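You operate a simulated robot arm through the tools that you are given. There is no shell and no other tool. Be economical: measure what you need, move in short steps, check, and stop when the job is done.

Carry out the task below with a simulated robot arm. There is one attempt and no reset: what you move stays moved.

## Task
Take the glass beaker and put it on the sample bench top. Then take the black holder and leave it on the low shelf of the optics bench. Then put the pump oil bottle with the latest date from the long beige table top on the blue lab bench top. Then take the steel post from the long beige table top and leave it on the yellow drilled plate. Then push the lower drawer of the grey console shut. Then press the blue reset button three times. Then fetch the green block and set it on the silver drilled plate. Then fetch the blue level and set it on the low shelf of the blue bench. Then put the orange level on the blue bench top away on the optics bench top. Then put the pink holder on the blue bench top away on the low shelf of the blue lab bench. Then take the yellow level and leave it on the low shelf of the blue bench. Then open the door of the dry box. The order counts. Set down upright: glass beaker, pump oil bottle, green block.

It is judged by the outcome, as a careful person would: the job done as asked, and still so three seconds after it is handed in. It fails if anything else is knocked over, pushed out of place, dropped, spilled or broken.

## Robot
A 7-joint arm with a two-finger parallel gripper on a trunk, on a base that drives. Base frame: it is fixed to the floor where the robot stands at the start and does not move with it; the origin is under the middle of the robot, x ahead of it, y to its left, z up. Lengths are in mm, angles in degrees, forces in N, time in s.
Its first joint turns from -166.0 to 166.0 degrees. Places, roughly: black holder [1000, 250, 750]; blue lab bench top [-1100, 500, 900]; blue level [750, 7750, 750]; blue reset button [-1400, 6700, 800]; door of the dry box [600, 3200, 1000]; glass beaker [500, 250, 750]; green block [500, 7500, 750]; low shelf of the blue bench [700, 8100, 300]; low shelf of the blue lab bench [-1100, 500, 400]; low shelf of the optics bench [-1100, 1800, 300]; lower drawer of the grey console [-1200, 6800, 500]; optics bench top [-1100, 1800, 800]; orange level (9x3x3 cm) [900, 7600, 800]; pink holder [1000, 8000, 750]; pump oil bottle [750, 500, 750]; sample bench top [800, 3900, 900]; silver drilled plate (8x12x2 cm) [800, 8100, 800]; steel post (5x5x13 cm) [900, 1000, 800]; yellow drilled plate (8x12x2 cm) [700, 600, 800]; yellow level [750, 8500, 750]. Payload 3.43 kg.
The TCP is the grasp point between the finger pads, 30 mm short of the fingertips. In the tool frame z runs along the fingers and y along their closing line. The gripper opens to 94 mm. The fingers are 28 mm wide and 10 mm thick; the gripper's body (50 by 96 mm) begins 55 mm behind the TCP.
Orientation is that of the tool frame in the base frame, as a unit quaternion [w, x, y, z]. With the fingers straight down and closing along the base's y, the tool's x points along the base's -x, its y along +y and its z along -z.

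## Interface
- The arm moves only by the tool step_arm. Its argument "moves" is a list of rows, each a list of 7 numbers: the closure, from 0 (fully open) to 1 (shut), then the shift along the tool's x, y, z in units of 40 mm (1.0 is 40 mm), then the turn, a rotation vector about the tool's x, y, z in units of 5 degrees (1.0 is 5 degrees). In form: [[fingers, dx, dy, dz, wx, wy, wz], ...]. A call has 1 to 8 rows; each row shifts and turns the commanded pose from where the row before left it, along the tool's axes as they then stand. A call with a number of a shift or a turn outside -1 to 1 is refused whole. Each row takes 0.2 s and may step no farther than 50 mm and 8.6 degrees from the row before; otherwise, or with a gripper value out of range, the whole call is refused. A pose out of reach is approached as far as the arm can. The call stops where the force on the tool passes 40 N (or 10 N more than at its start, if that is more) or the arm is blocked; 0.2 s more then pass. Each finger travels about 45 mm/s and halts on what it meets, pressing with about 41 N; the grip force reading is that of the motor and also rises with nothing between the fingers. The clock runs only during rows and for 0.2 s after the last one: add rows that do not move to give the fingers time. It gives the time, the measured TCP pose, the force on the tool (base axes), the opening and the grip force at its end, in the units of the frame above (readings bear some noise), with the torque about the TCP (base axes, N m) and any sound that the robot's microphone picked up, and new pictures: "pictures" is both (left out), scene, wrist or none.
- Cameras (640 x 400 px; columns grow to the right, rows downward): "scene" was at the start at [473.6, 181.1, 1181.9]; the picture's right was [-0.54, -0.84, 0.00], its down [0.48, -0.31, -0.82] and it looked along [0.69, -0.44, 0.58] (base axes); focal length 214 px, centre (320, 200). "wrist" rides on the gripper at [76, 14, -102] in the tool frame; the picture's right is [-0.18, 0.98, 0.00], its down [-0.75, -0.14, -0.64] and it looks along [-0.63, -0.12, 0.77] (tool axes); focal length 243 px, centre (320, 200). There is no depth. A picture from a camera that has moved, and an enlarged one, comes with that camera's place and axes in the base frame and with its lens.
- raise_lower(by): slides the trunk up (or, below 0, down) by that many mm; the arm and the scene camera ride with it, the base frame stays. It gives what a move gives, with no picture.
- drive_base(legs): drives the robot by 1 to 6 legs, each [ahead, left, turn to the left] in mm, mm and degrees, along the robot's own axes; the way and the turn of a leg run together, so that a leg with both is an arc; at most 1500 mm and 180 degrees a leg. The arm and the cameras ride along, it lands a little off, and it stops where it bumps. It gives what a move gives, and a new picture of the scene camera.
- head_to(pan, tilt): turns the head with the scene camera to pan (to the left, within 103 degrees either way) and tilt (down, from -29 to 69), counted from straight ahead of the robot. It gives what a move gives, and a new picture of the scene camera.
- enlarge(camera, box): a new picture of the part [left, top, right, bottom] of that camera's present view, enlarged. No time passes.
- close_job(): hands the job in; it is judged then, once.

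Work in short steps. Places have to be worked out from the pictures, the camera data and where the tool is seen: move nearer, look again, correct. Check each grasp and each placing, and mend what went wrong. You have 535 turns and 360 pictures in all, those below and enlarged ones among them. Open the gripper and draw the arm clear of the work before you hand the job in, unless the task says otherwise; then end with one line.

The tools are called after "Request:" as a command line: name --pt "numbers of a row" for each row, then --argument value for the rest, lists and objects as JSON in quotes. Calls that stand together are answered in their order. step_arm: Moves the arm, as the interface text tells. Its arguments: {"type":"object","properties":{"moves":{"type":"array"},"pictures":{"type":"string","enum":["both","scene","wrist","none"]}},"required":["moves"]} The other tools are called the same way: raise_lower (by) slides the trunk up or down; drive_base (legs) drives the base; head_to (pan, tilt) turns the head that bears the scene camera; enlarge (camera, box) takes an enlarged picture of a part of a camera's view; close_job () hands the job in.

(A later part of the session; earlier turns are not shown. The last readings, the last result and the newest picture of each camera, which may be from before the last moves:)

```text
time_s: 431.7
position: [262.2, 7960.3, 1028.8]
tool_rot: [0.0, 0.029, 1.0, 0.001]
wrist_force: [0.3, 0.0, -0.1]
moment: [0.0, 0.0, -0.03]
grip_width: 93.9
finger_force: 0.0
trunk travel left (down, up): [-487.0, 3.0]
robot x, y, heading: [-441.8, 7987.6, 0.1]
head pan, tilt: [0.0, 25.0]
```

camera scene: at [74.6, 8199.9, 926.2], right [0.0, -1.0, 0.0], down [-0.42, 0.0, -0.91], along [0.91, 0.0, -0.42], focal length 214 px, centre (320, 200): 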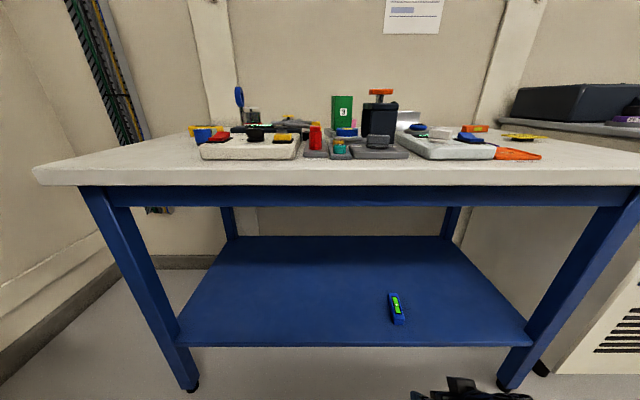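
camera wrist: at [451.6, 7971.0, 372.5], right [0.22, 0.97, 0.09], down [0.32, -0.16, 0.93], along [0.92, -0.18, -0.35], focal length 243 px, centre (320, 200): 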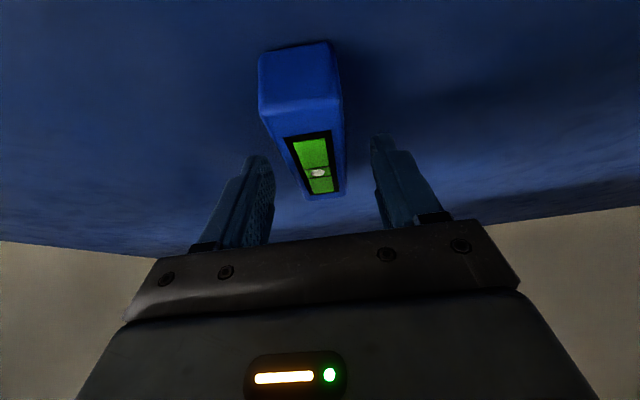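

Orange level ≈(879,7639). I strafe right in front of the bench, drive in, and yaw the tool by about -73°.

Request:
drive_base --legs '[[0, -310, 0], [400, 0, 0]]'

Request:
step_arm --pt "0 -0.3 0 0 0 0 1" --pt "0 -0.3 0 0 0 0 1" --pt "0 -0.3 0 0 0 0 1" --pt "0 -0.3 0 0 0 0 1" --pt "0 0 0 0 0 0 1" --pt "0 0 0 0 0 0 1" --pt "0 0 0 0 0 0 1" --pt "0 0 0 0 0 0 1" --pictures "none"

Request:
step_arm --pt "0 0 0 0 0 0 1" --pt "0 0 0 0 0 0 1" --pt "0 0 0 0 0 0 1" --pt "0 0 0 0 0 0 1" --pt "0 0 0 0 0 0 1" --pt "0 0 0 0 0 0 1" --pt "0 0 0 0 0 0 0.5" --pictures "both"

```text
time_s: 435.9
position: [665.3, 7655.4, 1027.7]
tool_rot: [0.001, 0.03, 1.0, 0.001]
wrist_force: [-0.2, 0.1, -0.4]
moment: [-0.01, 0.01, -0.01]
grip_width: 94.0
finger_force: 0.1
trunk travel left (down, up): [-487.0, 3.0]
robot x, y, heading: [-40.3, 7680.9, -0.3]
head pan, tilt: [0.0, 25.0]
camera scene: at [478.3, 7895.3, 1406.2], right [0.0, -1.0, 0.0], down [-0.42, 0.0, -0.91], along [0.91, 0.0, -0.42], focal length 214 px, centre (320, 200)
```

scene: 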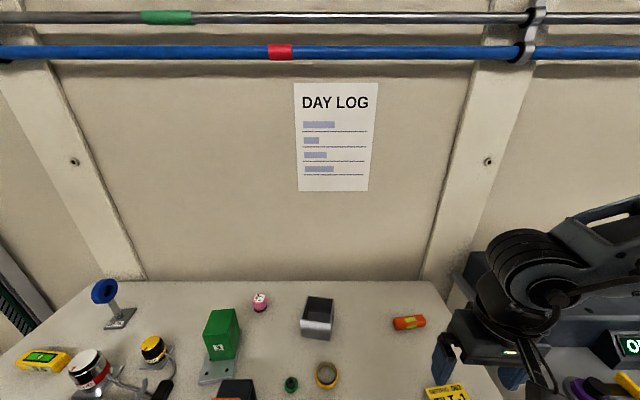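

```text
time_s: 437.7
position: [711.8, 7646.2, 1027.7]
tool_rot: [0.001, 0.371, 0.929, 0.001]
wrist_force: [0.8, -0.7, 0.4]
moment: [0.0, -0.03, -0.01]
grip_width: 94.1
finger_force: 0.0
trunk travel left (down, up): [-487.0, 3.0]
robot x, y, heading: [-35.3, 7679.7, -0.0]
head pan, tilt: [0.0, 25.0]
```

```text
time_s: 439.3
position: [713.1, 7647.2, 1028.0]
tool_rot: [0.001, 0.616, 0.788, 0.002]
wrist_force: [0.4, -0.6, -0.9]
moment: [-0.01, -0.02, 0.02]
grip_width: 94.0
finger_force: 0.0
trunk travel left (down, up): [-487.0, 3.0]
robot x, y, heading: [-38.0, 7680.9, 0.1]
head pan, tilt: [0.0, 25.0]
camera scene: at [478.4, 7895.3, 1406.2], right [0.0, -1.0, 0.0], down [-0.42, 0.0, -0.91], along [0.91, 0.0, -0.42], focal length 214 px, centre (320, 200)
camera wrist: at [707.0, 7723.7, 1130.4], right [1.0, 0.06, 0.0], down [0.04, -0.77, 0.64], along [0.04, -0.64, -0.77], focal length 243 px, centre (320, 200)
```

scene: 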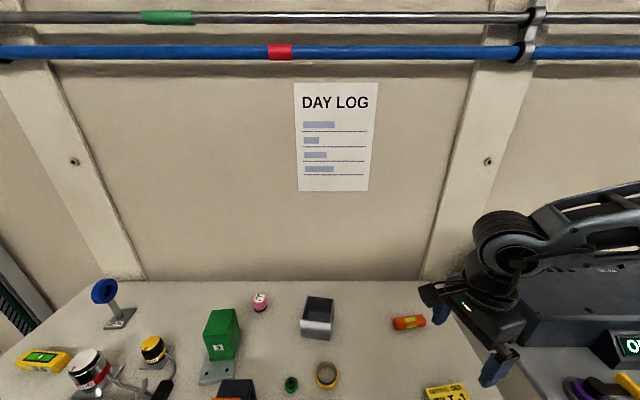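
wrist: 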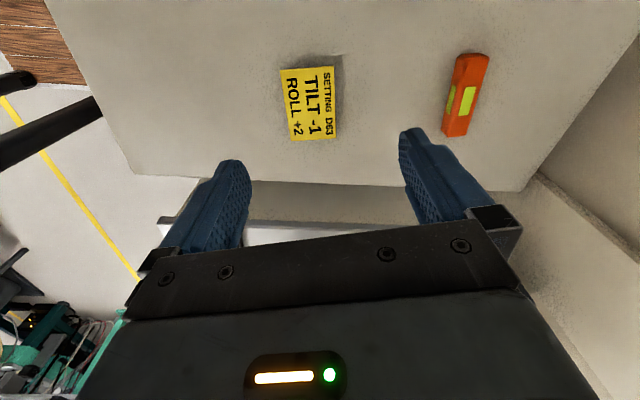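

Level centre ≈(878,7645). I move over it and lower to z≈925.

Request:
step_arm --pt "0 -0.21 0.8 0.2 0 0 0.5" --pt "0 -0.21 0.8 0.4 0 0 0" --pt "0 -0.21 0.8 0.5 0 0 0" --pt "0 -0.21 0.8 0.5 0 0 0" --pt "0 -0.21 0.8 0.5 0 0 0" --pt "0 0 0 0.5 0 0 0" --pt "0 0 0 0 0 0 0" --pictures "wrist"

```text
time_s: 440.9
position: [876.8, 7638.0, 923.4]
tool_rot: [0.001, 0.632, 0.775, 0.003]
wrist_force: [-0.4, 0.2, -1.3]
moment: [0.0, 0.0, -0.01]
grip_width: 94.2
finger_force: 0.1
trunk travel left (down, up): [-487.0, 3.0]
robot x, y, heading: [-38.5, 7678.5, -0.2]
head pan, tilt: [0.0, 25.0]
camera wrist: at [874.2, 7716.1, 1026.6], right [1.0, 0.02, 0.0], down [0.01, -0.77, 0.64], along [0.01, -0.64, -0.77], focal length 243 px, centre (320, 200)
```

wrist: 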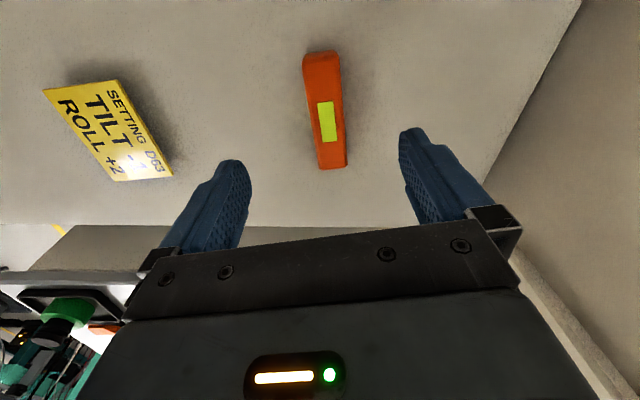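

Small trims: yaw +3.5°, a few mm; descend to z≈853.

Request:
step_arm --pt "0 0.1 0.13 0.4 0 0 0.7" --pt "0 0 0 0.5 0 0 0" --pt "0 0 0 0.5 0 0 0" --pt "0 0 0 0.35 0 0 0" --pt "0 0 0 0 0 0 0" --pictures "wrist"

```text
time_s: 442.1
position: [880.8, 7641.9, 854.3]
tool_rot: [0.001, 0.656, 0.754, 0.002]
wrist_force: [-0.6, 0.2, -0.1]
moment: [-0.01, 0.0, 0.02]
grip_width: 93.9
finger_force: 0.1
trunk travel left (down, up): [-487.0, 3.0]
robot x, y, heading: [-33.9, 7681.0, -0.2]
head pan, tilt: [0.0, 25.0]
camera wrist: at [883.7, 7720.6, 956.2], right [1.0, -0.05, 0.0], down [-0.04, -0.77, 0.64], along [-0.03, -0.64, -0.77], focal length 243 px, centre (320, 200)
```

wrist: 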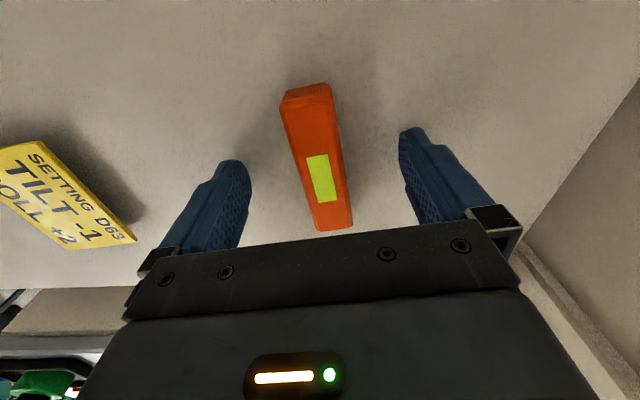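

Good. Lower 3 mm and close.

Request:
step_arm --pt "0 0 0 0.07 0 0 0" --pt "1 0 0 0 0 0 0" --pt "1 0 0 0 0 0 0" --pt "1 0 0 0 0 0 0" --pt "1 0 0 0 0 0 0" --pt "1 0 0 0 0 0 0" --pt "1 0 0 0 0 0 0" --pictures "wrist"

```text
time_s: 443.7
position: [882.1, 7644.1, 851.4]
tool_rot: [0.0, 0.656, 0.754, 0.002]
wrist_force: [-0.3, -0.1, 0.5]
moment: [0.03, 0.04, 0.02]
grip_width: 25.1
finger_force: 41.2
trunk travel left (down, up): [-487.0, 3.0]
robot x, y, heading: [-39.6, 7683.5, -0.1]
head pan, tilt: [0.0, 25.0]
camera wrist: at [884.0, 7721.0, 953.8], right [1.0, -0.05, 0.0], down [-0.04, -0.77, 0.64], along [-0.03, -0.64, -0.77], focal length 243 px, centre (320, 200)
```

wrist: 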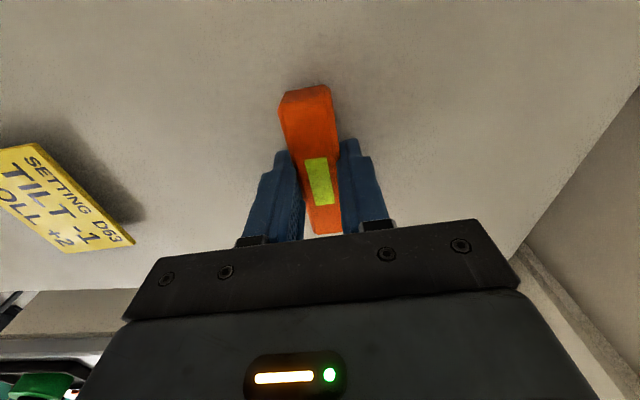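

Gripped (25 mm). I lift, retract, and drive out toward the optics bench.

Request:
step_arm --pt "1 0 0 -0.5 0 0 0" --pt "1 0 0 -0.9 0 0 0" --pt "1 0 0 -0.9 0 0 0" --pt "1 0 0 -0.9 0 0 0" --pt "1 0.1 -0.7 -0.9 0 0 0" --pt "1 0.13 -0.9 -0.4 0 0 0" --pt "1 0.13 -0.9 0 0 0 0" --pt "1 0.13 -0.9 0 0 0 0" --pictures "none"

Request:
step_arm --pt "1 0.13 -0.9 0 0 0 0" --pt "1 0.13 -0.9 0 0 0 0" --pt "1 0.13 -0.9 0 0 0 0" --pictures "wrist"

Request:
drive_base --legs '[[-180, 0, 0], [0, 0, -90]]'

```text
time_s: 445.5
position: [741.8, 7646.2, 1030.7]
tool_rot: [0.0, 0.657, 0.754, 0.002]
wrist_force: [0.2, 0.7, -0.8]
moment: [0.0, 0.03, 0.05]
grip_width: 25.1
finger_force: 41.3
trunk travel left (down, up): [-487.0, 3.0]
robot x, y, heading: [-38.4, 7684.8, -0.3]
head pan, tilt: [0.0, 25.0]
```

```text
time_s: 446.3
position: [637.0, 7644.0, 1028.0]
tool_rot: [0.001, 0.656, 0.755, 0.002]
wrist_force: [-0.8, -0.3, -1.0]
moment: [0.02, 0.01, 0.01]
grip_width: 25.0
finger_force: 40.9
trunk travel left (down, up): [-487.0, 3.0]
robot x, y, heading: [-39.2, 7686.4, -0.1]
head pan, tilt: [0.0, 25.0]
camera wrist: at [639.1, 7722.5, 1131.1], right [1.0, -0.05, 0.0], down [-0.04, -0.77, 0.64], along [-0.03, -0.64, -0.77], focal length 243 px, centre (320, 200)
```

wrist: 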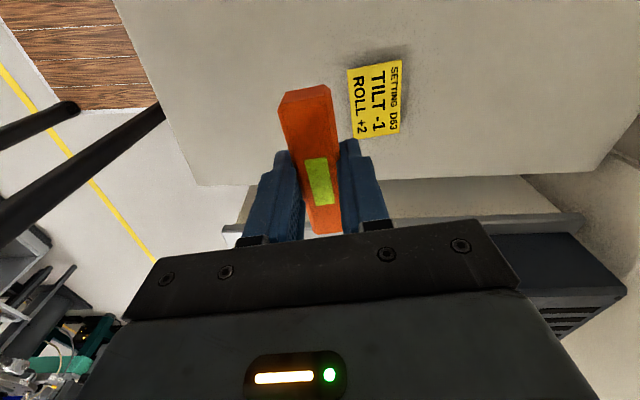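

```text
time_s: 451.6
position: [-258.7, 7008.9, 1029.0]
tool_rot: [0.001, 0.998, 0.067, 0.001]
wrist_force: [1.0, 0.2, -0.7]
moment: [0.0, 0.01, -0.04]
grip_width: 25.0
finger_force: 41.0
trunk travel left (down, up): [-487.0, 3.0]
robot x, y, heading: [-216.6, 7683.7, -90.3]
head pan, tilt: [0.0, 25.0]
camera scene: at [-4.2, 7166.3, 1406.2], right [-1.0, 0.01, 0.0], down [0.0, 0.42, -0.91], along [-0.01, -0.91, -0.42], focal length 214 px, centre (320, 200)
```

scene: 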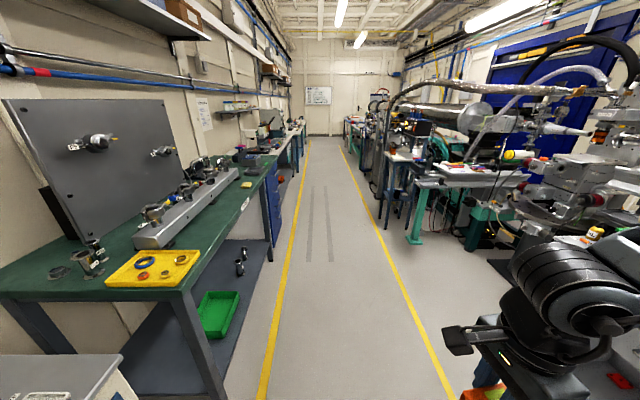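

Aisle clear. I drive down to y≈2110.

Request:
drive_base --legs '[[1400, 0, 0.3], [1400, 0, 0]]'

Request:
drive_base --legs '[[1400, 0, 0], [1370, 0, 0]]'

```text
time_s: 465.3
position: [-199.3, 4186.6, 1028.5]
tool_rot: [0.002, 0.997, 0.084, 0.001]
wrist_force: [0.0, 0.1, -1.1]
moment: [0.02, -0.01, 0.01]
grip_width: 24.9
finger_force: 40.7
trunk travel left (down, up): [-487.0, 3.0]
robot x, y, heading: [-178.5, 4864.6, -88.7]
head pan, tilt: [0.0, 25.0]
camera scene: at [50.3, 4350.1, 1406.2], right [-1.0, -0.02, 0.0], down [-0.01, 0.42, -0.91], along [0.02, -0.91, -0.42], focal length 214 px, centre (320, 200)
```

scene: 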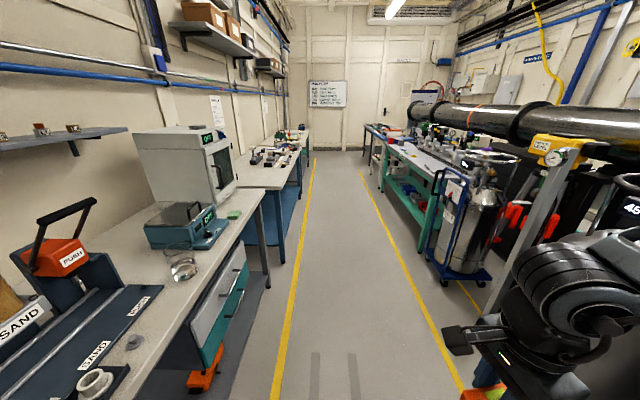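

```text
time_s: 478.6
position: [-92.1, 1450.6, 1028.7]
tool_rot: [0.001, 0.995, 0.095, 0.001]
wrist_force: [0.5, 0.6, -0.7]
moment: [-0.03, 0.01, -0.01]
grip_width: 25.1
finger_force: 40.9
trunk travel left (down, up): [-487.0, 3.0]
robot x, y, heading: [-83.2, 2128.0, -87.2]
head pan, tilt: [0.0, 25.0]
camera scene: at [154.8, 1622.3, 1406.2], right [-1.0, -0.05, 0.0], down [-0.02, 0.42, -0.91], along [0.04, -0.91, -0.42], focal length 214 px, centre (320, 200)
```

scene: 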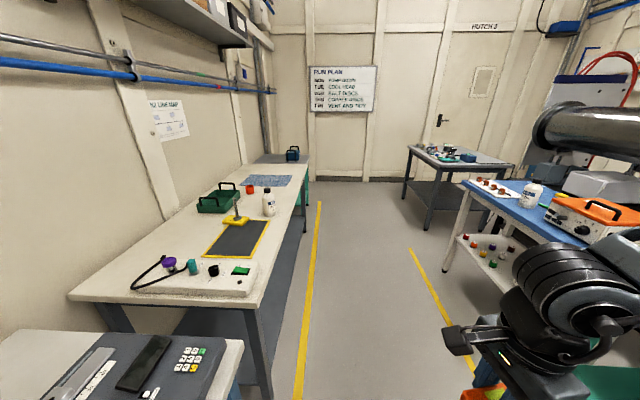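

Now I shift right 80 mm and turn right to face the optics bench.

Request:
drive_base --legs '[[0, -80, 0], [0, 0, -92.8]]'

Request:
head_to --pan 0 --tilt 40

```text
time_s: 483.6
position: [-840.3, 2167.8, 1029.4]
tool_rot: [0.001, 0.752, -0.659, -0.001]
wrist_force: [0.5, -0.2, -0.3]
moment: [0.01, -0.02, 0.05]
grip_width: 25.0
finger_force: 40.9
trunk travel left (down, up): [-487.0, 3.0]
robot x, y, heading: [-168.0, 2122.5, 179.5]
head pan, tilt: [0.0, 25.0]
camera scene: at [-681.7, 1912.7, 1406.2], right [0.01, 1.0, 0.0], down [0.42, 0.0, -0.91], along [-0.91, 0.01, -0.42], focal length 214 px, centre (320, 200)
```

scene: 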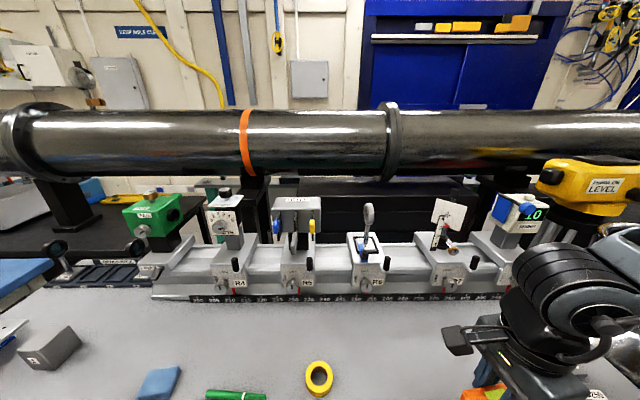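

```text
time_s: 484.4
position: [-841.0, 2168.2, 1029.1]
tool_rot: [0.002, 0.752, -0.66, 0.0]
wrist_force: [0.0, 0.2, -0.5]
moment: [-0.02, -0.01, 0.0]
grip_width: 24.9
finger_force: 40.9
trunk travel left (down, up): [-487.0, 3.0]
robot x, y, heading: [-164.5, 2121.2, 179.2]
head pan, tilt: [0.0, 40.0]
camera scene: at [-674.6, 1912.6, 1382.9], right [0.01, 1.0, 0.0], down [0.64, -0.01, -0.77], along [-0.77, 0.01, -0.64], focal length 214 px, centre (320, 200)
```

scene: 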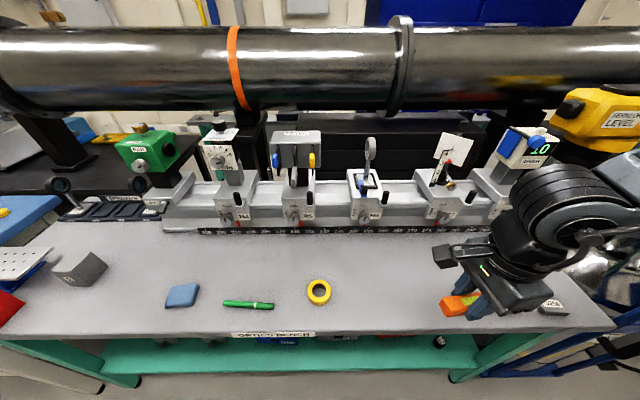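

Bench top z≈838; free spot between tape and pen at about (-960,2115). I move the level over it.

Request:
step_arm --pt "1 0.23 0.75 0 0 0 0" --pt "1 0.23 0.8 0 0 0 0" --pt "1 0.23 0.8 0.3 0 0 0" --pt "1 0.23 0.75 0.6 0 0 0" --pt "1 0 0 0.6 0 0 0" --pt "1 0 0 0.6 0 0 0" --pt "1 0 0 0.4 0 0 0" --pt "1 0 0 0 0 0 0" --pictures "both"

```text
time_s: 486.1
position: [-958.0, 2113.3, 929.6]
tool_rot: [0.001, 0.752, -0.659, 0.0]
wrist_force: [-0.5, -0.2, -1.4]
moment: [0.02, 0.02, 0.0]
grip_width: 25.1
finger_force: 40.9
trunk travel left (down, up): [-487.0, 3.0]
robot x, y, heading: [-166.0, 2121.0, 179.1]
head pan, tilt: [0.0, 40.0]
camera scene: at [-674.6, 1912.5, 1382.8], right [0.01, 1.0, 0.0], down [0.64, -0.01, -0.77], along [-0.77, 0.01, -0.64], focal length 214 px, centre (320, 200)
camera wrist: at [-963.7, 2037.1, 1032.2], right [-1.0, 0.05, 0.0], down [0.04, 0.77, 0.64], along [0.03, 0.64, -0.77], focal length 243 px, centre (320, 200)
```

scene: 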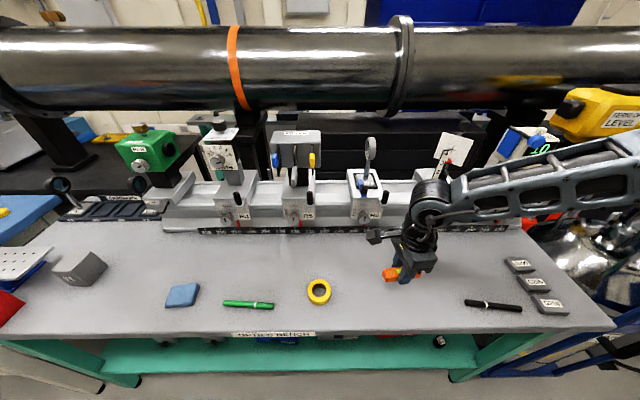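
wrist: 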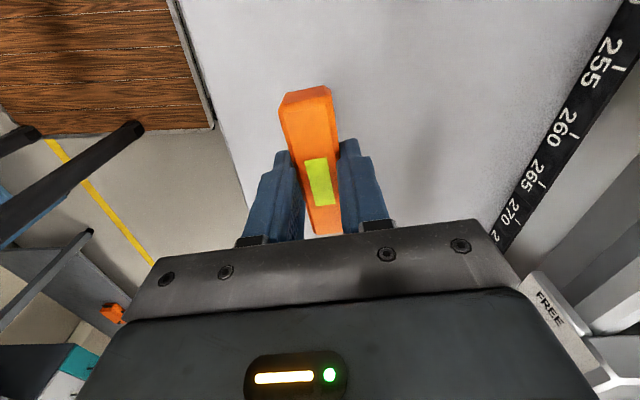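

Spot clear. Descend and creep to contact.

Request:
step_arm --pt "1 0 0 0.5 0 0 0" --pt "1 0 0 0.4 0 0 0" --pt "1 0 0 0.15 0 0 0" --pt "1 0 0 0.1 0 0 0" --pt "1 0 0 0 0 0 0" --pictures "none"

Request:
step_arm --pt "1 0 0 0.07 0 0 0" --pt "1 0 0 0.07 0 0 0" --pt "1 0 0 0 0 0 0" --pictures "scene"

```text
time_s: 487.4
position: [-959.2, 2114.0, 883.3]
tool_rot: [0.001, 0.752, -0.659, 0.0]
wrist_force: [0.3, -0.3, -1.4]
moment: [0.01, -0.01, 0.0]
grip_width: 25.0
finger_force: 40.4
trunk travel left (down, up): [-487.0, 3.0]
robot x, y, heading: [-165.9, 2123.0, 179.3]
head pan, tilt: [0.0, 40.0]
```

```text
time_s: 488.1
position: [-960.2, 2115.2, 877.3]
tool_rot: [0.001, 0.752, -0.659, -0.001]
wrist_force: [-0.4, 0.0, -0.6]
moment: [0.03, 0.0, 0.02]
grip_width: 24.8
finger_force: 40.8
trunk travel left (down, up): [-487.0, 3.0]
robot x, y, heading: [-169.4, 2125.2, 179.5]
head pan, tilt: [0.0, 40.0]
camera scene: at [-674.6, 1912.6, 1382.8], right [0.01, 1.0, 0.0], down [0.64, -0.01, -0.77], along [-0.77, 0.01, -0.64], focal length 214 px, centre (320, 200)
```

scene: 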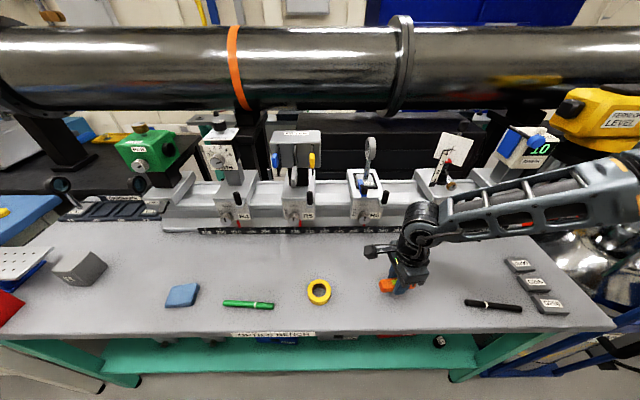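

Request:
step_arm --pt "1 0 0 0.07 0 0 0" --pt "1 0 0 0.07 0 0 0" --pt "1 0 0 0 0 0 0" --pictures "none"

Request:
step_arm --pt "1 0 0 0.06 0 0 0" --pt "1 0 0 0.06 0 0 0" --pt "1 0 0 0 0 0 0" --pictures "none"

```text
time_s: 488.9
position: [-958.3, 2114.4, 872.1]
tool_rot: [0.003, 0.752, -0.659, -0.002]
wrist_force: [-0.4, -0.4, -1.5]
moment: [0.03, 0.02, 0.02]
grip_width: 25.0
finger_force: 41.0
trunk travel left (down, up): [-487.0, 3.0]
robot x, y, heading: [-168.4, 2121.1, 179.3]
head pan, tilt: [0.0, 40.0]
```

```text
time_s: 489.8
position: [-959.8, 2115.7, 867.7]
tool_rot: [0.001, 0.752, -0.66, 0.0]
wrist_force: [0.2, 0.1, -2.0]
moment: [-0.01, 0.01, -0.02]
grip_width: 24.8
finger_force: 41.2
trunk travel left (down, up): [-487.0, 3.0]
robot x, y, heading: [-167.9, 2121.9, 179.2]
head pan, tilt: [0.0, 40.0]
```

Request:
step_arm --pt "1 0 0 0.06 0 0 0" --pt "1 0 0 0.06 0 0 0" --pt "1 0 0 0 0 0 0" --pictures "none"

Request:
enlarge --camera "scene" --box '[340, 220, 460, 320]'

```text
time_s: 490.6
position: [-960.4, 2115.4, 862.7]
tool_rot: [0.001, 0.752, -0.66, 0.0]
wrist_force: [0.8, -0.5, -2.1]
moment: [-0.04, 0.02, -0.02]
grip_width: 24.9
finger_force: 40.9
trunk travel left (down, up): [-487.0, 3.0]
robot x, y, heading: [-170.9, 2123.0, 179.3]
head pan, tilt: [0.0, 40.0]
```

```text
4.00 times, centred on (400, 270) of scene
camera zoom: at [-674.6, 1912.6, 1382.8], right [0.01, 1.0, 0.0], down [0.64, -0.01, -0.77], along [-0.77, 0.01, -0.64], focal length 858 px, centre (0, -80)
```

zoom: 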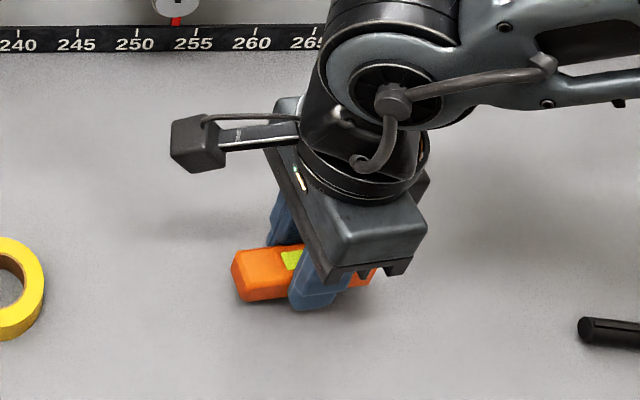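

Nearly touching; continue.

Request:
step_arm --pt "1 0 0 0.06 0 0 0" --pt "1 0 0 0.06 0 0 0" --pt "1 0 0 0 0 0 0" --pictures "none"

Request:
step_arm --pt "1 0 0 0.05 0 0 0" --pt "1 0 0 0.05 0 0 0" --pt "1 0 0 0 0 0 0" --pictures "none"

```text
time_s: 491.4
position: [-958.9, 2114.8, 859.0]
tool_rot: [0.002, 0.751, -0.66, -0.001]
wrist_force: [0.5, 0.4, 0.1]
moment: [0.02, 0.0, 0.01]
grip_width: 24.9
finger_force: 40.7
trunk travel left (down, up): [-487.0, 3.0]
robot x, y, heading: [-166.1, 2124.0, 179.0]
head pan, tilt: [0.0, 40.0]
```

```text
time_s: 492.1
position: [-958.5, 2115.0, 854.3]
tool_rot: [0.002, 0.752, -0.659, -0.001]
wrist_force: [-0.2, 0.4, -1.1]
moment: [0.0, -0.01, -0.07]
grip_width: 25.1
finger_force: 40.9
trunk travel left (down, up): [-487.0, 3.0]
robot x, y, heading: [-167.6, 2125.4, 179.1]
head pan, tilt: [0.0, 40.0]
```

Request:
step_arm --pt "1 0 0 0.06 0 0 0" --pt "1 0 0 0.06 0 0 0" --pt "1 0 0 0 0 0 0" --pictures "none"

Request:
step_arm --pt "1 0 0 0.06 0 0 0" --pt "1 0 0 0.06 0 0 0" --pt "1 0 0 0 0 0 0" --pictures "none"

```text
time_s: 492.9
position: [-958.5, 2115.8, 851.7]
tool_rot: [0.002, 0.752, -0.659, -0.001]
wrist_force: [7.3, 3.7, 32.4]
moment: [0.1, -0.3, -0.02]
grip_width: 25.4
finger_force: 40.6
trunk travel left (down, up): [-487.0, 3.0]
robot x, y, heading: [-167.6, 2122.5, 179.1]
head pan, tilt: [0.0, 40.0]
```

```text
time_s: 493.3
position: [-960.1, 2113.8, 849.7]
tool_rot: [0.003, 0.751, -0.66, -0.002]
wrist_force: [4.7, 0.5, 20.0]
moment: [0.17, -0.35, -0.01]
grip_width: 25.0
finger_force: 41.1
trunk travel left (down, up): [-487.0, 3.0]
robot x, y, heading: [-168.9, 2125.5, 179.4]
head pan, tilt: [0.0, 40.0]
stopped in row 1: the force on the tool passed its limit at 49 N (the readings are from after the stop); the commanded pose is now the measured one
```

Contact. I relieve and open, then lift.

Request:
step_arm --pt "1 0 0 -0.05 0 0 0" --pt "0.6 0 0 0 0 0 0" --pt "0.45 0 0 0 0 0 0" --pt "0.2 0 0 0 0 0 0" --pt "0 0 0 0 0 0 0" --pictures "none"

Request:
step_arm --pt "0 0 0 -0.3 0 0 0" --pt "0 0 0 -0.7 0 0 0" --pt "0 0 0 -0.9 0 0 0" --pt "0 0 0 -0.9 0 0 0" --pt "0 0 0 -0.9 0 0 0" --pt "0 0 -0.5 -0.6 0 0 0" --pt "0 0 -0.9 0 0 0 0" --pt "0 0 -0.9 0 0 0 0" --pictures "scene"

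```text
time_s: 494.5
position: [-959.9, 2115.8, 851.8]
tool_rot: [0.002, 0.751, -0.66, 0.001]
wrist_force: [-0.4, 0.0, -0.3]
moment: [-0.01, -0.02, 0.04]
grip_width: 93.8
finger_force: 0.1
trunk travel left (down, up): [-487.0, 3.0]
robot x, y, heading: [-162.3, 2125.4, 179.4]
head pan, tilt: [0.0, 40.0]
```

```text
time_s: 496.3
position: [-866.0, 2126.8, 1022.6]
tool_rot: [0.002, 0.752, -0.659, -0.001]
wrist_force: [-0.5, 0.1, -0.4]
moment: [0.01, 0.02, -0.03]
grip_width: 93.9
finger_force: 0.0
trunk travel left (down, up): [-487.0, 3.0]
robot x, y, heading: [-167.3, 2124.4, 179.4]
head pan, tilt: [0.0, 40.0]
camera scene: at [-674.7, 1912.3, 1382.8], right [0.01, 1.0, 0.0], down [0.64, -0.01, -0.77], along [-0.77, 0.01, -0.64], focal length 214 px, centre (320, 200)
```

scene: 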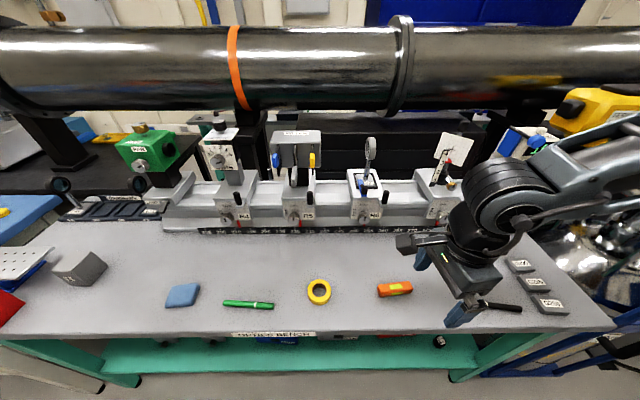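

Orange level placed. I drive back up to the blue bench for the pink holder.

Request:
step_arm --pt "0 0 -0.8 0 0 0 0" --pictures "none"

Request:
drive_base --legs '[[0, 0, -89.5], [1400, 0, 0], [1400, 0, 0]]'

```text
time_s: 496.7
position: [-837.1, 2131.9, 1021.6]
tool_rot: [0.001, 0.752, -0.659, 0.0]
wrist_force: [0.5, 0.7, -0.7]
moment: [-0.01, -0.02, -0.03]
grip_width: 93.9
finger_force: 0.1
trunk travel left (down, up): [-487.0, 3.0]
robot x, y, heading: [-167.6, 2124.0, 179.5]
head pan, tilt: [0.0, 40.0]
```

```text
time_s: 514.0
position: [-152.1, 5576.7, 1022.2]
tool_rot: [0.0, -0.073, 0.997, 0.002]
wrist_force: [0.3, 0.8, -0.3]
moment: [0.04, 0.02, -0.02]
grip_width: 94.1
finger_force: 0.0
trunk travel left (down, up): [-487.0, 3.0]
robot x, y, heading: [-151.7, 4905.2, 90.6]
head pan, tilt: [0.0, 40.0]
camera scene: at [-365.0, 5410.8, 1382.9], right [1.0, 0.01, 0.0], down [0.0, -0.64, -0.77], along [0.0, 0.77, -0.64], focal length 214 px, centre (320, 200)
```

scene: 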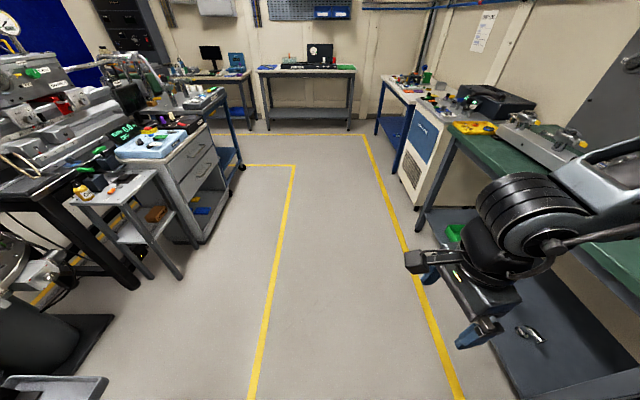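

Continue to y≈8080 and face the blue bench (raising the tool 60 mm for clearance).

Request:
step_arm --pt "0 0 0 -0.8 0 0 0" --pt "0 0 0 -0.8 0 0 0" --pictures "none"

Request:
drive_base --legs '[[1400, 0, -0.6], [1400, 0, 0], [375, 0, 0], [0, 0, -90]]'

```text
time_s: 514.6
position: [-153.5, 5578.2, 1086.1]
tool_rot: [-0.002, -0.073, 0.997, 0.002]
wrist_force: [-1.1, 0.1, 0.0]
moment: [-0.01, 0.0, 0.03]
grip_width: 93.9
finger_force: 0.1
trunk travel left (down, up): [-487.0, 3.0]
robot x, y, heading: [-147.4, 4906.4, 90.1]
head pan, tilt: [0.0, 40.0]
```

```text
time_s: 534.1
position: [607.8, 8105.7, 1086.5]
tool_rot: [0.0, 0.658, 0.753, 0.002]
wrist_force: [-0.1, 0.2, 1.5]
moment: [-0.02, 0.02, -0.03]
grip_width: 93.8
finger_force: 0.1
trunk travel left (down, up): [-487.0, 3.0]
robot x, y, heading: [-62.4, 8108.4, -0.2]
head pan, tilt: [0.0, 40.0]
camera scene: at [445.5, 8319.5, 1382.9], right [-0.01, -1.0, 0.0], down [-0.64, 0.0, -0.77], along [0.77, -0.01, -0.64], focal length 214 px, centre (320, 200)
```

scene: 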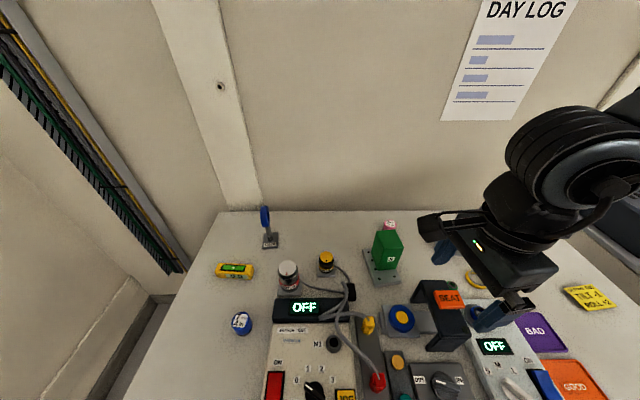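

Pink holder sits just behind the green block; with the present yaw (-82°) the camera stays clear of the block. I drive 60 ahead and move toward it.

Request:
drive_base --legs '[[60, 0, 0]]'

Request:
step_arm --pt "0 -0.2 0.9 0 0 0 0" --pt "0 -0.2 0.9 0 0 0 0" --pt "0 -0.2 0.9 0 0 0 0" --pt "0 -0.2 0.9 0 0 0 0" --pt "0 -0.2 0.9 0 0 0 0" --pt "0 -0.2 0.9 0 0 0 0" --pt "0 0 0 0 0 0 0" --pictures "both"

```text
time_s: 535.0
position: [667.0, 8105.4, 1088.1]
tool_rot: [0.0, 0.658, 0.753, 0.002]
wrist_force: [0.4, 0.1, 0.9]
moment: [0.0, 0.0, 0.01]
grip_width: 94.3
finger_force: 0.1
trunk travel left (down, up): [-487.0, 3.0]
robot x, y, heading: [-3.9, 8107.1, -0.4]
head pan, tilt: [0.0, 40.0]
camera scene: at [506.4, 8318.7, 1383.0], right [-0.01, -1.0, 0.0], down [-0.64, 0.01, -0.77], along [0.77, -0.01, -0.64], focal length 214 px, centre (320, 200)
```

scene: 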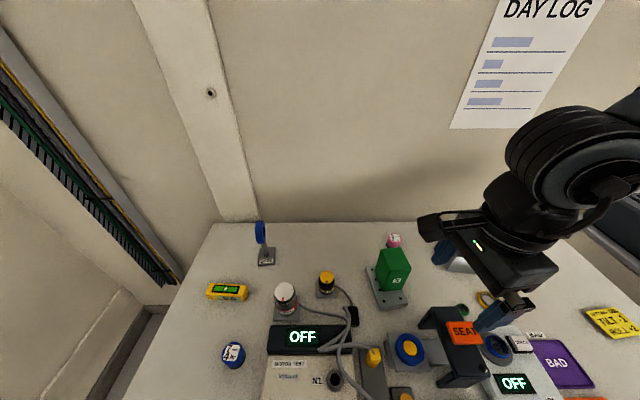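

```text
time_s: 536.6
position: [888.9, 8085.7, 1088.0]
tool_rot: [0.001, 0.658, 0.753, 0.003]
wrist_force: [-0.2, 0.1, 0.1]
moment: [-0.02, 0.01, 0.04]
grip_width: 93.7
finger_force: 0.1
trunk travel left (down, up): [-487.0, 3.0]
robot x, y, heading: [-3.3, 8106.4, -0.5]
head pan, tilt: [0.0, 40.0]
camera scene: at [506.8, 8318.7, 1382.8], right [-0.01, -1.0, 0.0], down [-0.64, 0.01, -0.77], along [0.77, -0.01, -0.64], focal length 214 px, centre (320, 200)
camera wrist: at [892.0, 8163.3, 1190.7], right [1.0, -0.05, 0.0], down [-0.04, -0.77, 0.64], along [-0.03, -0.64, -0.77], focal length 243 px, centre (320, 200)
```

scene: 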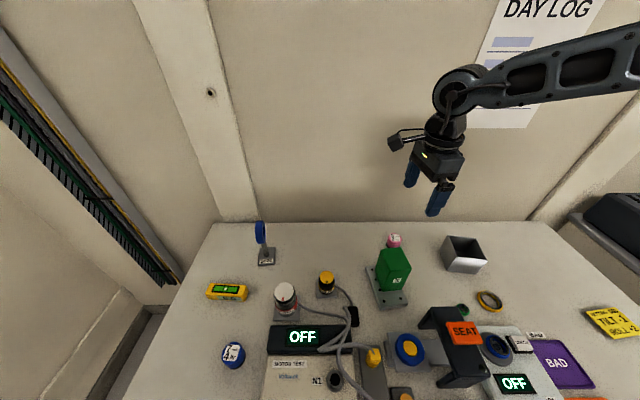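
wrist: 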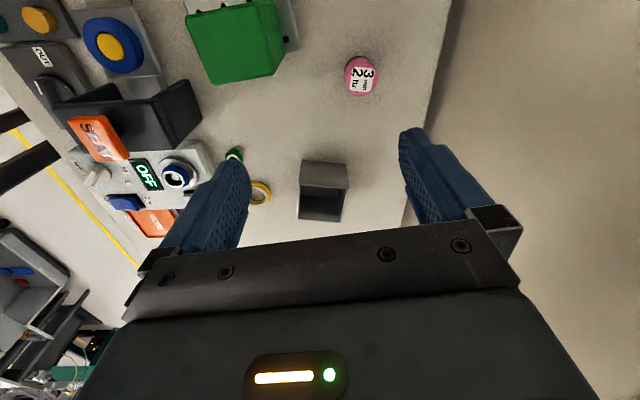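

Pink holder ≈(938,8084). I move over it and lower to z≈935.

Request:
step_arm --pt "0 -0.12 0.6 0.4 0 0 0" --pt "0 -0.12 0.58 0.6 0 0 0" --pt "0 0 0 0.8 0 0 0" --pt "0 0 0 0.8 0 0 0" --pt "0 0 0 0.8 0 0 0" --pt "0 0 0 0.4 0 0 0" --pt "0 0 0 0 0 0 0" --pictures "both"

```text
time_s: 538.2
position: [936.7, 8084.5, 935.8]
tool_rot: [0.0, 0.658, 0.753, 0.002]
wrist_force: [0.1, 0.4, 0.0]
moment: [0.02, -0.06, -0.01]
grip_width: 94.0
finger_force: 0.1
trunk travel left (down, up): [-487.0, 3.0]
robot x, y, heading: [0.2, 8111.1, -0.3]
head pan, tilt: [0.0, 40.0]
camera scene: at [506.8, 8318.7, 1382.8], right [-0.01, -1.0, 0.0], down [-0.64, 0.01, -0.77], along [0.77, -0.01, -0.64], focal length 214 px, centre (320, 200)
camera wrist: at [940.4, 8161.7, 1038.3], right [1.0, -0.05, 0.0], down [-0.04, -0.77, 0.64], along [-0.03, -0.64, -0.77], focal length 243 px, centre (320, 200)
```

scene: 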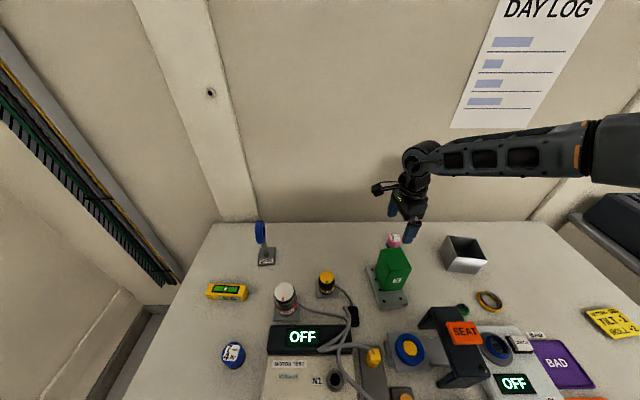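
wrist: 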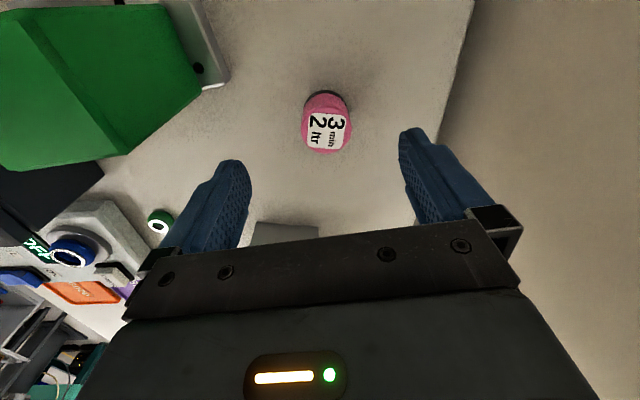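

Clear of the block. Trim 4 mm and descend to z≈853, then close.

Request:
step_arm --pt "0 0 0.1 0.5 0 0 0" --pt "0 0 0 0.6 0 0 0" --pt "0 0 0 0.6 0 0 0" --pt "0 0 0 0.35 0 0 0" --pt "0 0 0 0 0 0 0" --pictures "wrist"

Request:
step_arm --pt "1 0 0 0 0 0 0" --pt "1 0 0 0 0 0 0" --pt "1 0 0 0 0 0 0" --pt "1 0 0 0 0 0 0" --pt "1 0 0 0 0 0 0" --pictures "wrist"

```text
time_s: 539.5
position: [941.3, 8084.7, 853.3]
tool_rot: [0.001, 0.658, 0.753, 0.002]
wrist_force: [0.3, -0.3, -0.4]
moment: [0.0, -0.03, 0.0]
grip_width: 93.7
finger_force: 0.1
trunk travel left (down, up): [-487.0, 3.0]
robot x, y, heading: [-4.5, 8109.0, -0.8]
head pan, tilt: [0.0, 40.0]
camera wrist: at [943.9, 8161.4, 955.6], right [1.0, -0.05, 0.0], down [-0.04, -0.77, 0.64], along [-0.03, -0.64, -0.77], focal length 243 px, centre (320, 200)
```

wrist: 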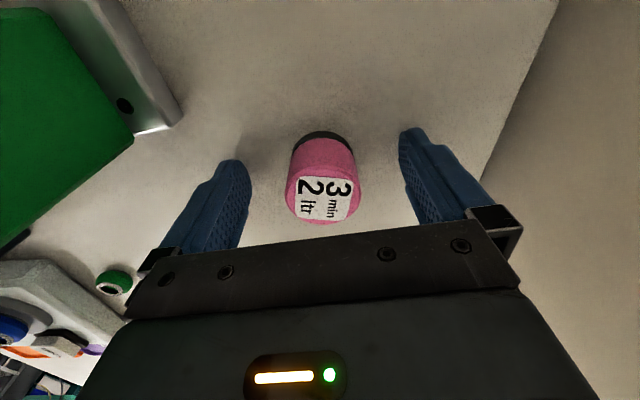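

```text
time_s: 540.6
position: [941.8, 8084.2, 855.0]
tool_rot: [0.0, 0.659, 0.752, 0.003]
wrist_force: [-0.1, -0.8, 0.8]
moment: [-0.02, 0.02, 0.03]
grip_width: 37.9
finger_force: 40.9
trunk travel left (down, up): [-487.0, 3.0]
robot x, y, heading: [-3.2, 8111.0, -0.6]
head pan, tilt: [0.0, 40.0]
camera wrist: at [943.9, 8161.4, 956.0], right [1.0, -0.05, 0.0], down [-0.04, -0.77, 0.64], along [-0.03, -0.64, -0.77], focal length 243 px, centre (320, 200)
```

wrist: 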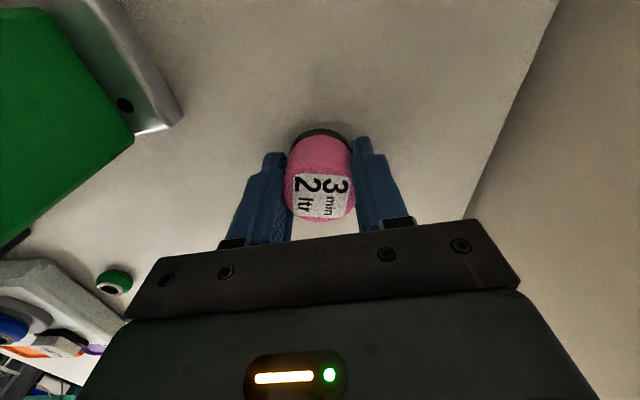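

Gripped. I lift straight up, then retract.

Request:
step_arm --pt "1 0 0 -0.5 0 0 0" --pt "1 0 0 -0.9 0 0 0" --pt "1 0 0 -0.9 0 0 0" --pt "1 0 0 -0.9 0 0 0" --pt "1 0 0 -0.9 0 0 0" --pt "1 0 0 -0.9 0 0 0" --pt "1 0.12 -0.8 -0.4 0 0 0" --pt "1 0.12 -0.9 0 0 0 0" --pictures "none"

Request:
step_arm --pt "1 0.12 -0.9 0 0 0 0" --pt "1 0.12 -0.9 0 0 0 0" --pt "1 0.12 -0.9 0 0 0 0" --pt "1 0.12 -0.9 0 0 0 0" --pt "1 0.12 -0.9 0 0 0 0" --pictures "both"

```text
time_s: 542.5
position: [870.7, 8084.4, 1066.9]
tool_rot: [0.001, 0.658, 0.753, 0.002]
wrist_force: [0.1, -0.7, -0.5]
moment: [-0.03, 0.01, -0.01]
grip_width: 38.3
finger_force: 40.4
trunk travel left (down, up): [-487.0, 3.0]
robot x, y, heading: [-4.5, 8111.0, -0.3]
head pan, tilt: [0.0, 40.0]
```

```text
time_s: 543.6
position: [691.6, 8085.0, 1067.9]
tool_rot: [0.001, 0.658, 0.753, 0.002]
wrist_force: [0.2, 0.1, -1.2]
moment: [0.0, -0.01, -0.02]
grip_width: 37.9
finger_force: 41.4
trunk travel left (down, up): [-487.0, 3.0]
robot x, y, heading: [-0.8, 8111.5, -0.3]
head pan, tilt: [0.0, 40.0]
camera scene: at [507.0, 8318.8, 1382.8], right [-0.01, -1.0, 0.0], down [-0.64, 0.01, -0.77], along [0.77, -0.01, -0.64], focal length 214 px, centre (320, 200)
camera wrist: at [694.4, 8162.5, 1170.5], right [1.0, -0.05, 0.0], down [-0.04, -0.77, 0.64], along [-0.03, -0.64, -0.77], focal length 243 px, centre (320, 200)
```

scene: 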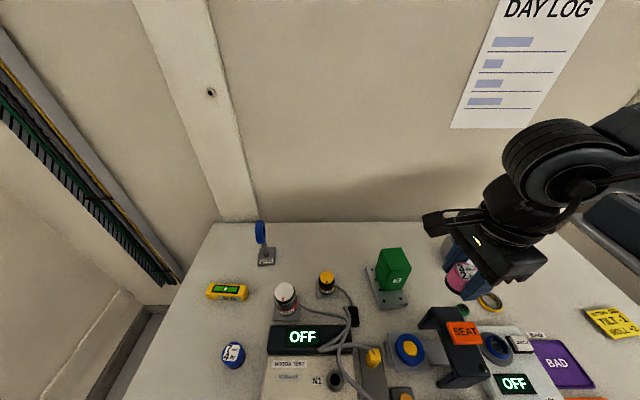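
wrist: 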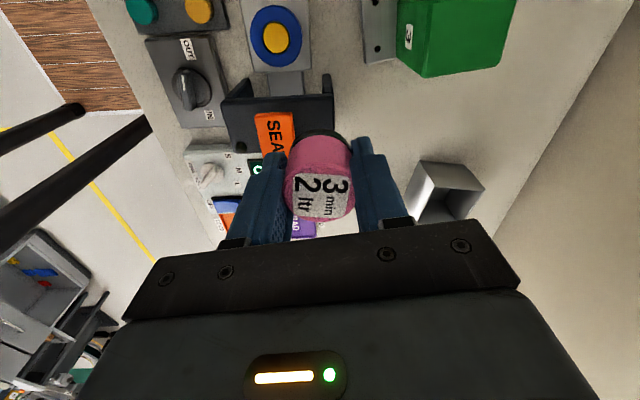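

I yaw the tool back to 0°, back off, turn and drive down the aisle toward the blue lab bench.

Request:
step_arm --pt "1 0 0 0 0 0 -1" --pt "1 0 0 0 0 0 -1" --pt "1 0 0 0 0 0 -1" --pt "1 0 0 0 0 0 -1" --pt "1 0 0 0 0 0 -1" --pt "1 0 0 0 0 0 -1" --pt "1 0 0 0 0 0 -1" --pt "1 0 0 0 0 0 -1" --pictures "none"

Request:
step_arm --pt "1 0 0 0 0 0 -1" --pt "1 0 0 0 0 0 -1" --pt "1 0 0 0 0 0 -1" --pt "1 0 0 0 0 0 -1" --pt "1 0 0 0 0 0 -1" --pt "1 0 0 0 0 0 -1" --pt "1 0 0 0 0 0 -1" --pt "1 0 0 0 0 0 -1" --pictures "none"

Request:
drive_base --legs '[[-210, 0, 0], [0, 0, -89.7], [1400, 0, 0], [1400, 0, 0]]'

```text
time_s: 545.5
position: [689.6, 8083.9, 1068.9]
tool_rot: [0.001, 0.361, 0.933, 0.002]
wrist_force: [-0.5, -0.2, -1.0]
moment: [0.0, -0.02, 0.02]
grip_width: 37.9
finger_force: 40.7
trunk travel left (down, up): [-487.0, 3.0]
robot x, y, heading: [-3.2, 8109.9, -0.4]
head pan, tilt: [0.0, 40.0]
```

```text
time_s: 547.2
position: [690.6, 8083.0, 1068.5]
tool_rot: [0.002, 0.02, 1.0, 0.003]
wrist_force: [0.7, -0.3, -0.8]
moment: [-0.03, 0.02, 0.02]
grip_width: 38.2
finger_force: 41.0
trunk travel left (down, up): [-487.0, 3.0]
robot x, y, heading: [-5.5, 8106.1, -0.7]
head pan, tilt: [0.0, 40.0]
```

```text
time_s: 566.0
position: [-258.9, 4595.7, 1069.0]
tool_rot: [0.001, 0.725, 0.689, -0.001]
wrist_force: [-0.5, -0.1, -0.7]
moment: [-0.01, 0.02, -0.03]
grip_width: 38.2
finger_force: 41.3
trunk travel left (down, up): [-487.0, 3.0]
robot x, y, heading: [-229.4, 5292.1, -91.1]
head pan, tilt: [0.0, 40.0]
camera scene: at [-19.2, 4777.0, 1382.9], right [-1.0, 0.02, 0.0], down [0.01, 0.64, -0.77], along [-0.01, -0.77, -0.64], focal length 214 px, centre (320, 200)
```

scene: 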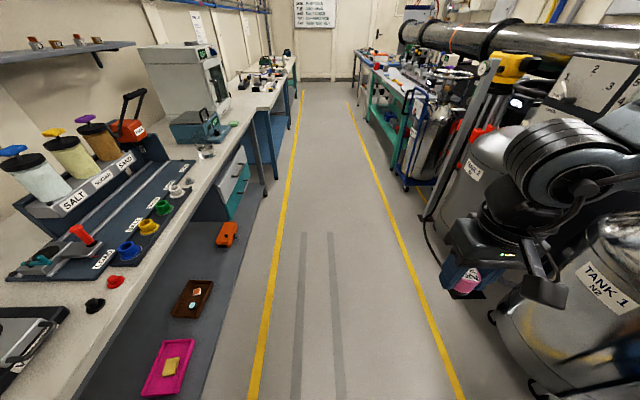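

I retract the arm a bit and continue to y≈500, drifting to x≈-120.

Request:
step_arm --pt "1 0.9 0 0 0 0 0" --pt "1 0.8 0 0 0 0 0" --pictures "none"

Request:
drive_base --legs '[[1390, 40, 1.1], [1390, 40, 0], [1390, 30, 0], [620, 0, 0]]'

```text
time_s: 566.6
position: [-255.9, 4664.4, 1070.3]
tool_rot: [0.002, 0.725, 0.689, -0.001]
wrist_force: [-0.3, -0.8, -0.6]
moment: [0.01, 0.04, 0.02]
grip_width: 38.1
finger_force: 41.0
trunk travel left (down, up): [-487.0, 3.0]
robot x, y, heading: [-229.0, 5290.5, -90.9]
head pan, tilt: [0.0, 40.0]
```

```text
time_s: 589.5
position: [-166.8, -87.4, 1070.8]
tool_rot: [0.003, 0.723, 0.691, -0.001]
wrist_force: [-0.1, -0.1, -1.0]
moment: [0.0, 0.0, -0.01]
grip_width: 38.0
finger_force: 40.7
trunk travel left (down, up): [-487.0, 3.0]
robot x, y, heading: [-143.6, 539.1, -90.7]
head pan, tilt: [0.0, 40.0]
camera scene: at [67.6, 26.4, 1382.9], right [-1.0, 0.01, 0.0], down [0.01, 0.64, -0.77], along [-0.01, -0.77, -0.64], focal length 214 px, centre (320, 200)
```

scene: 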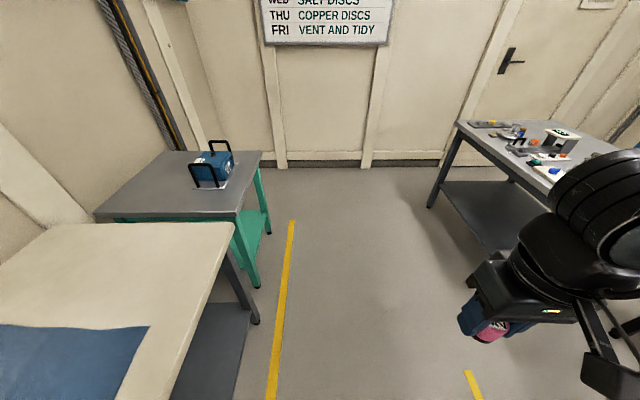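

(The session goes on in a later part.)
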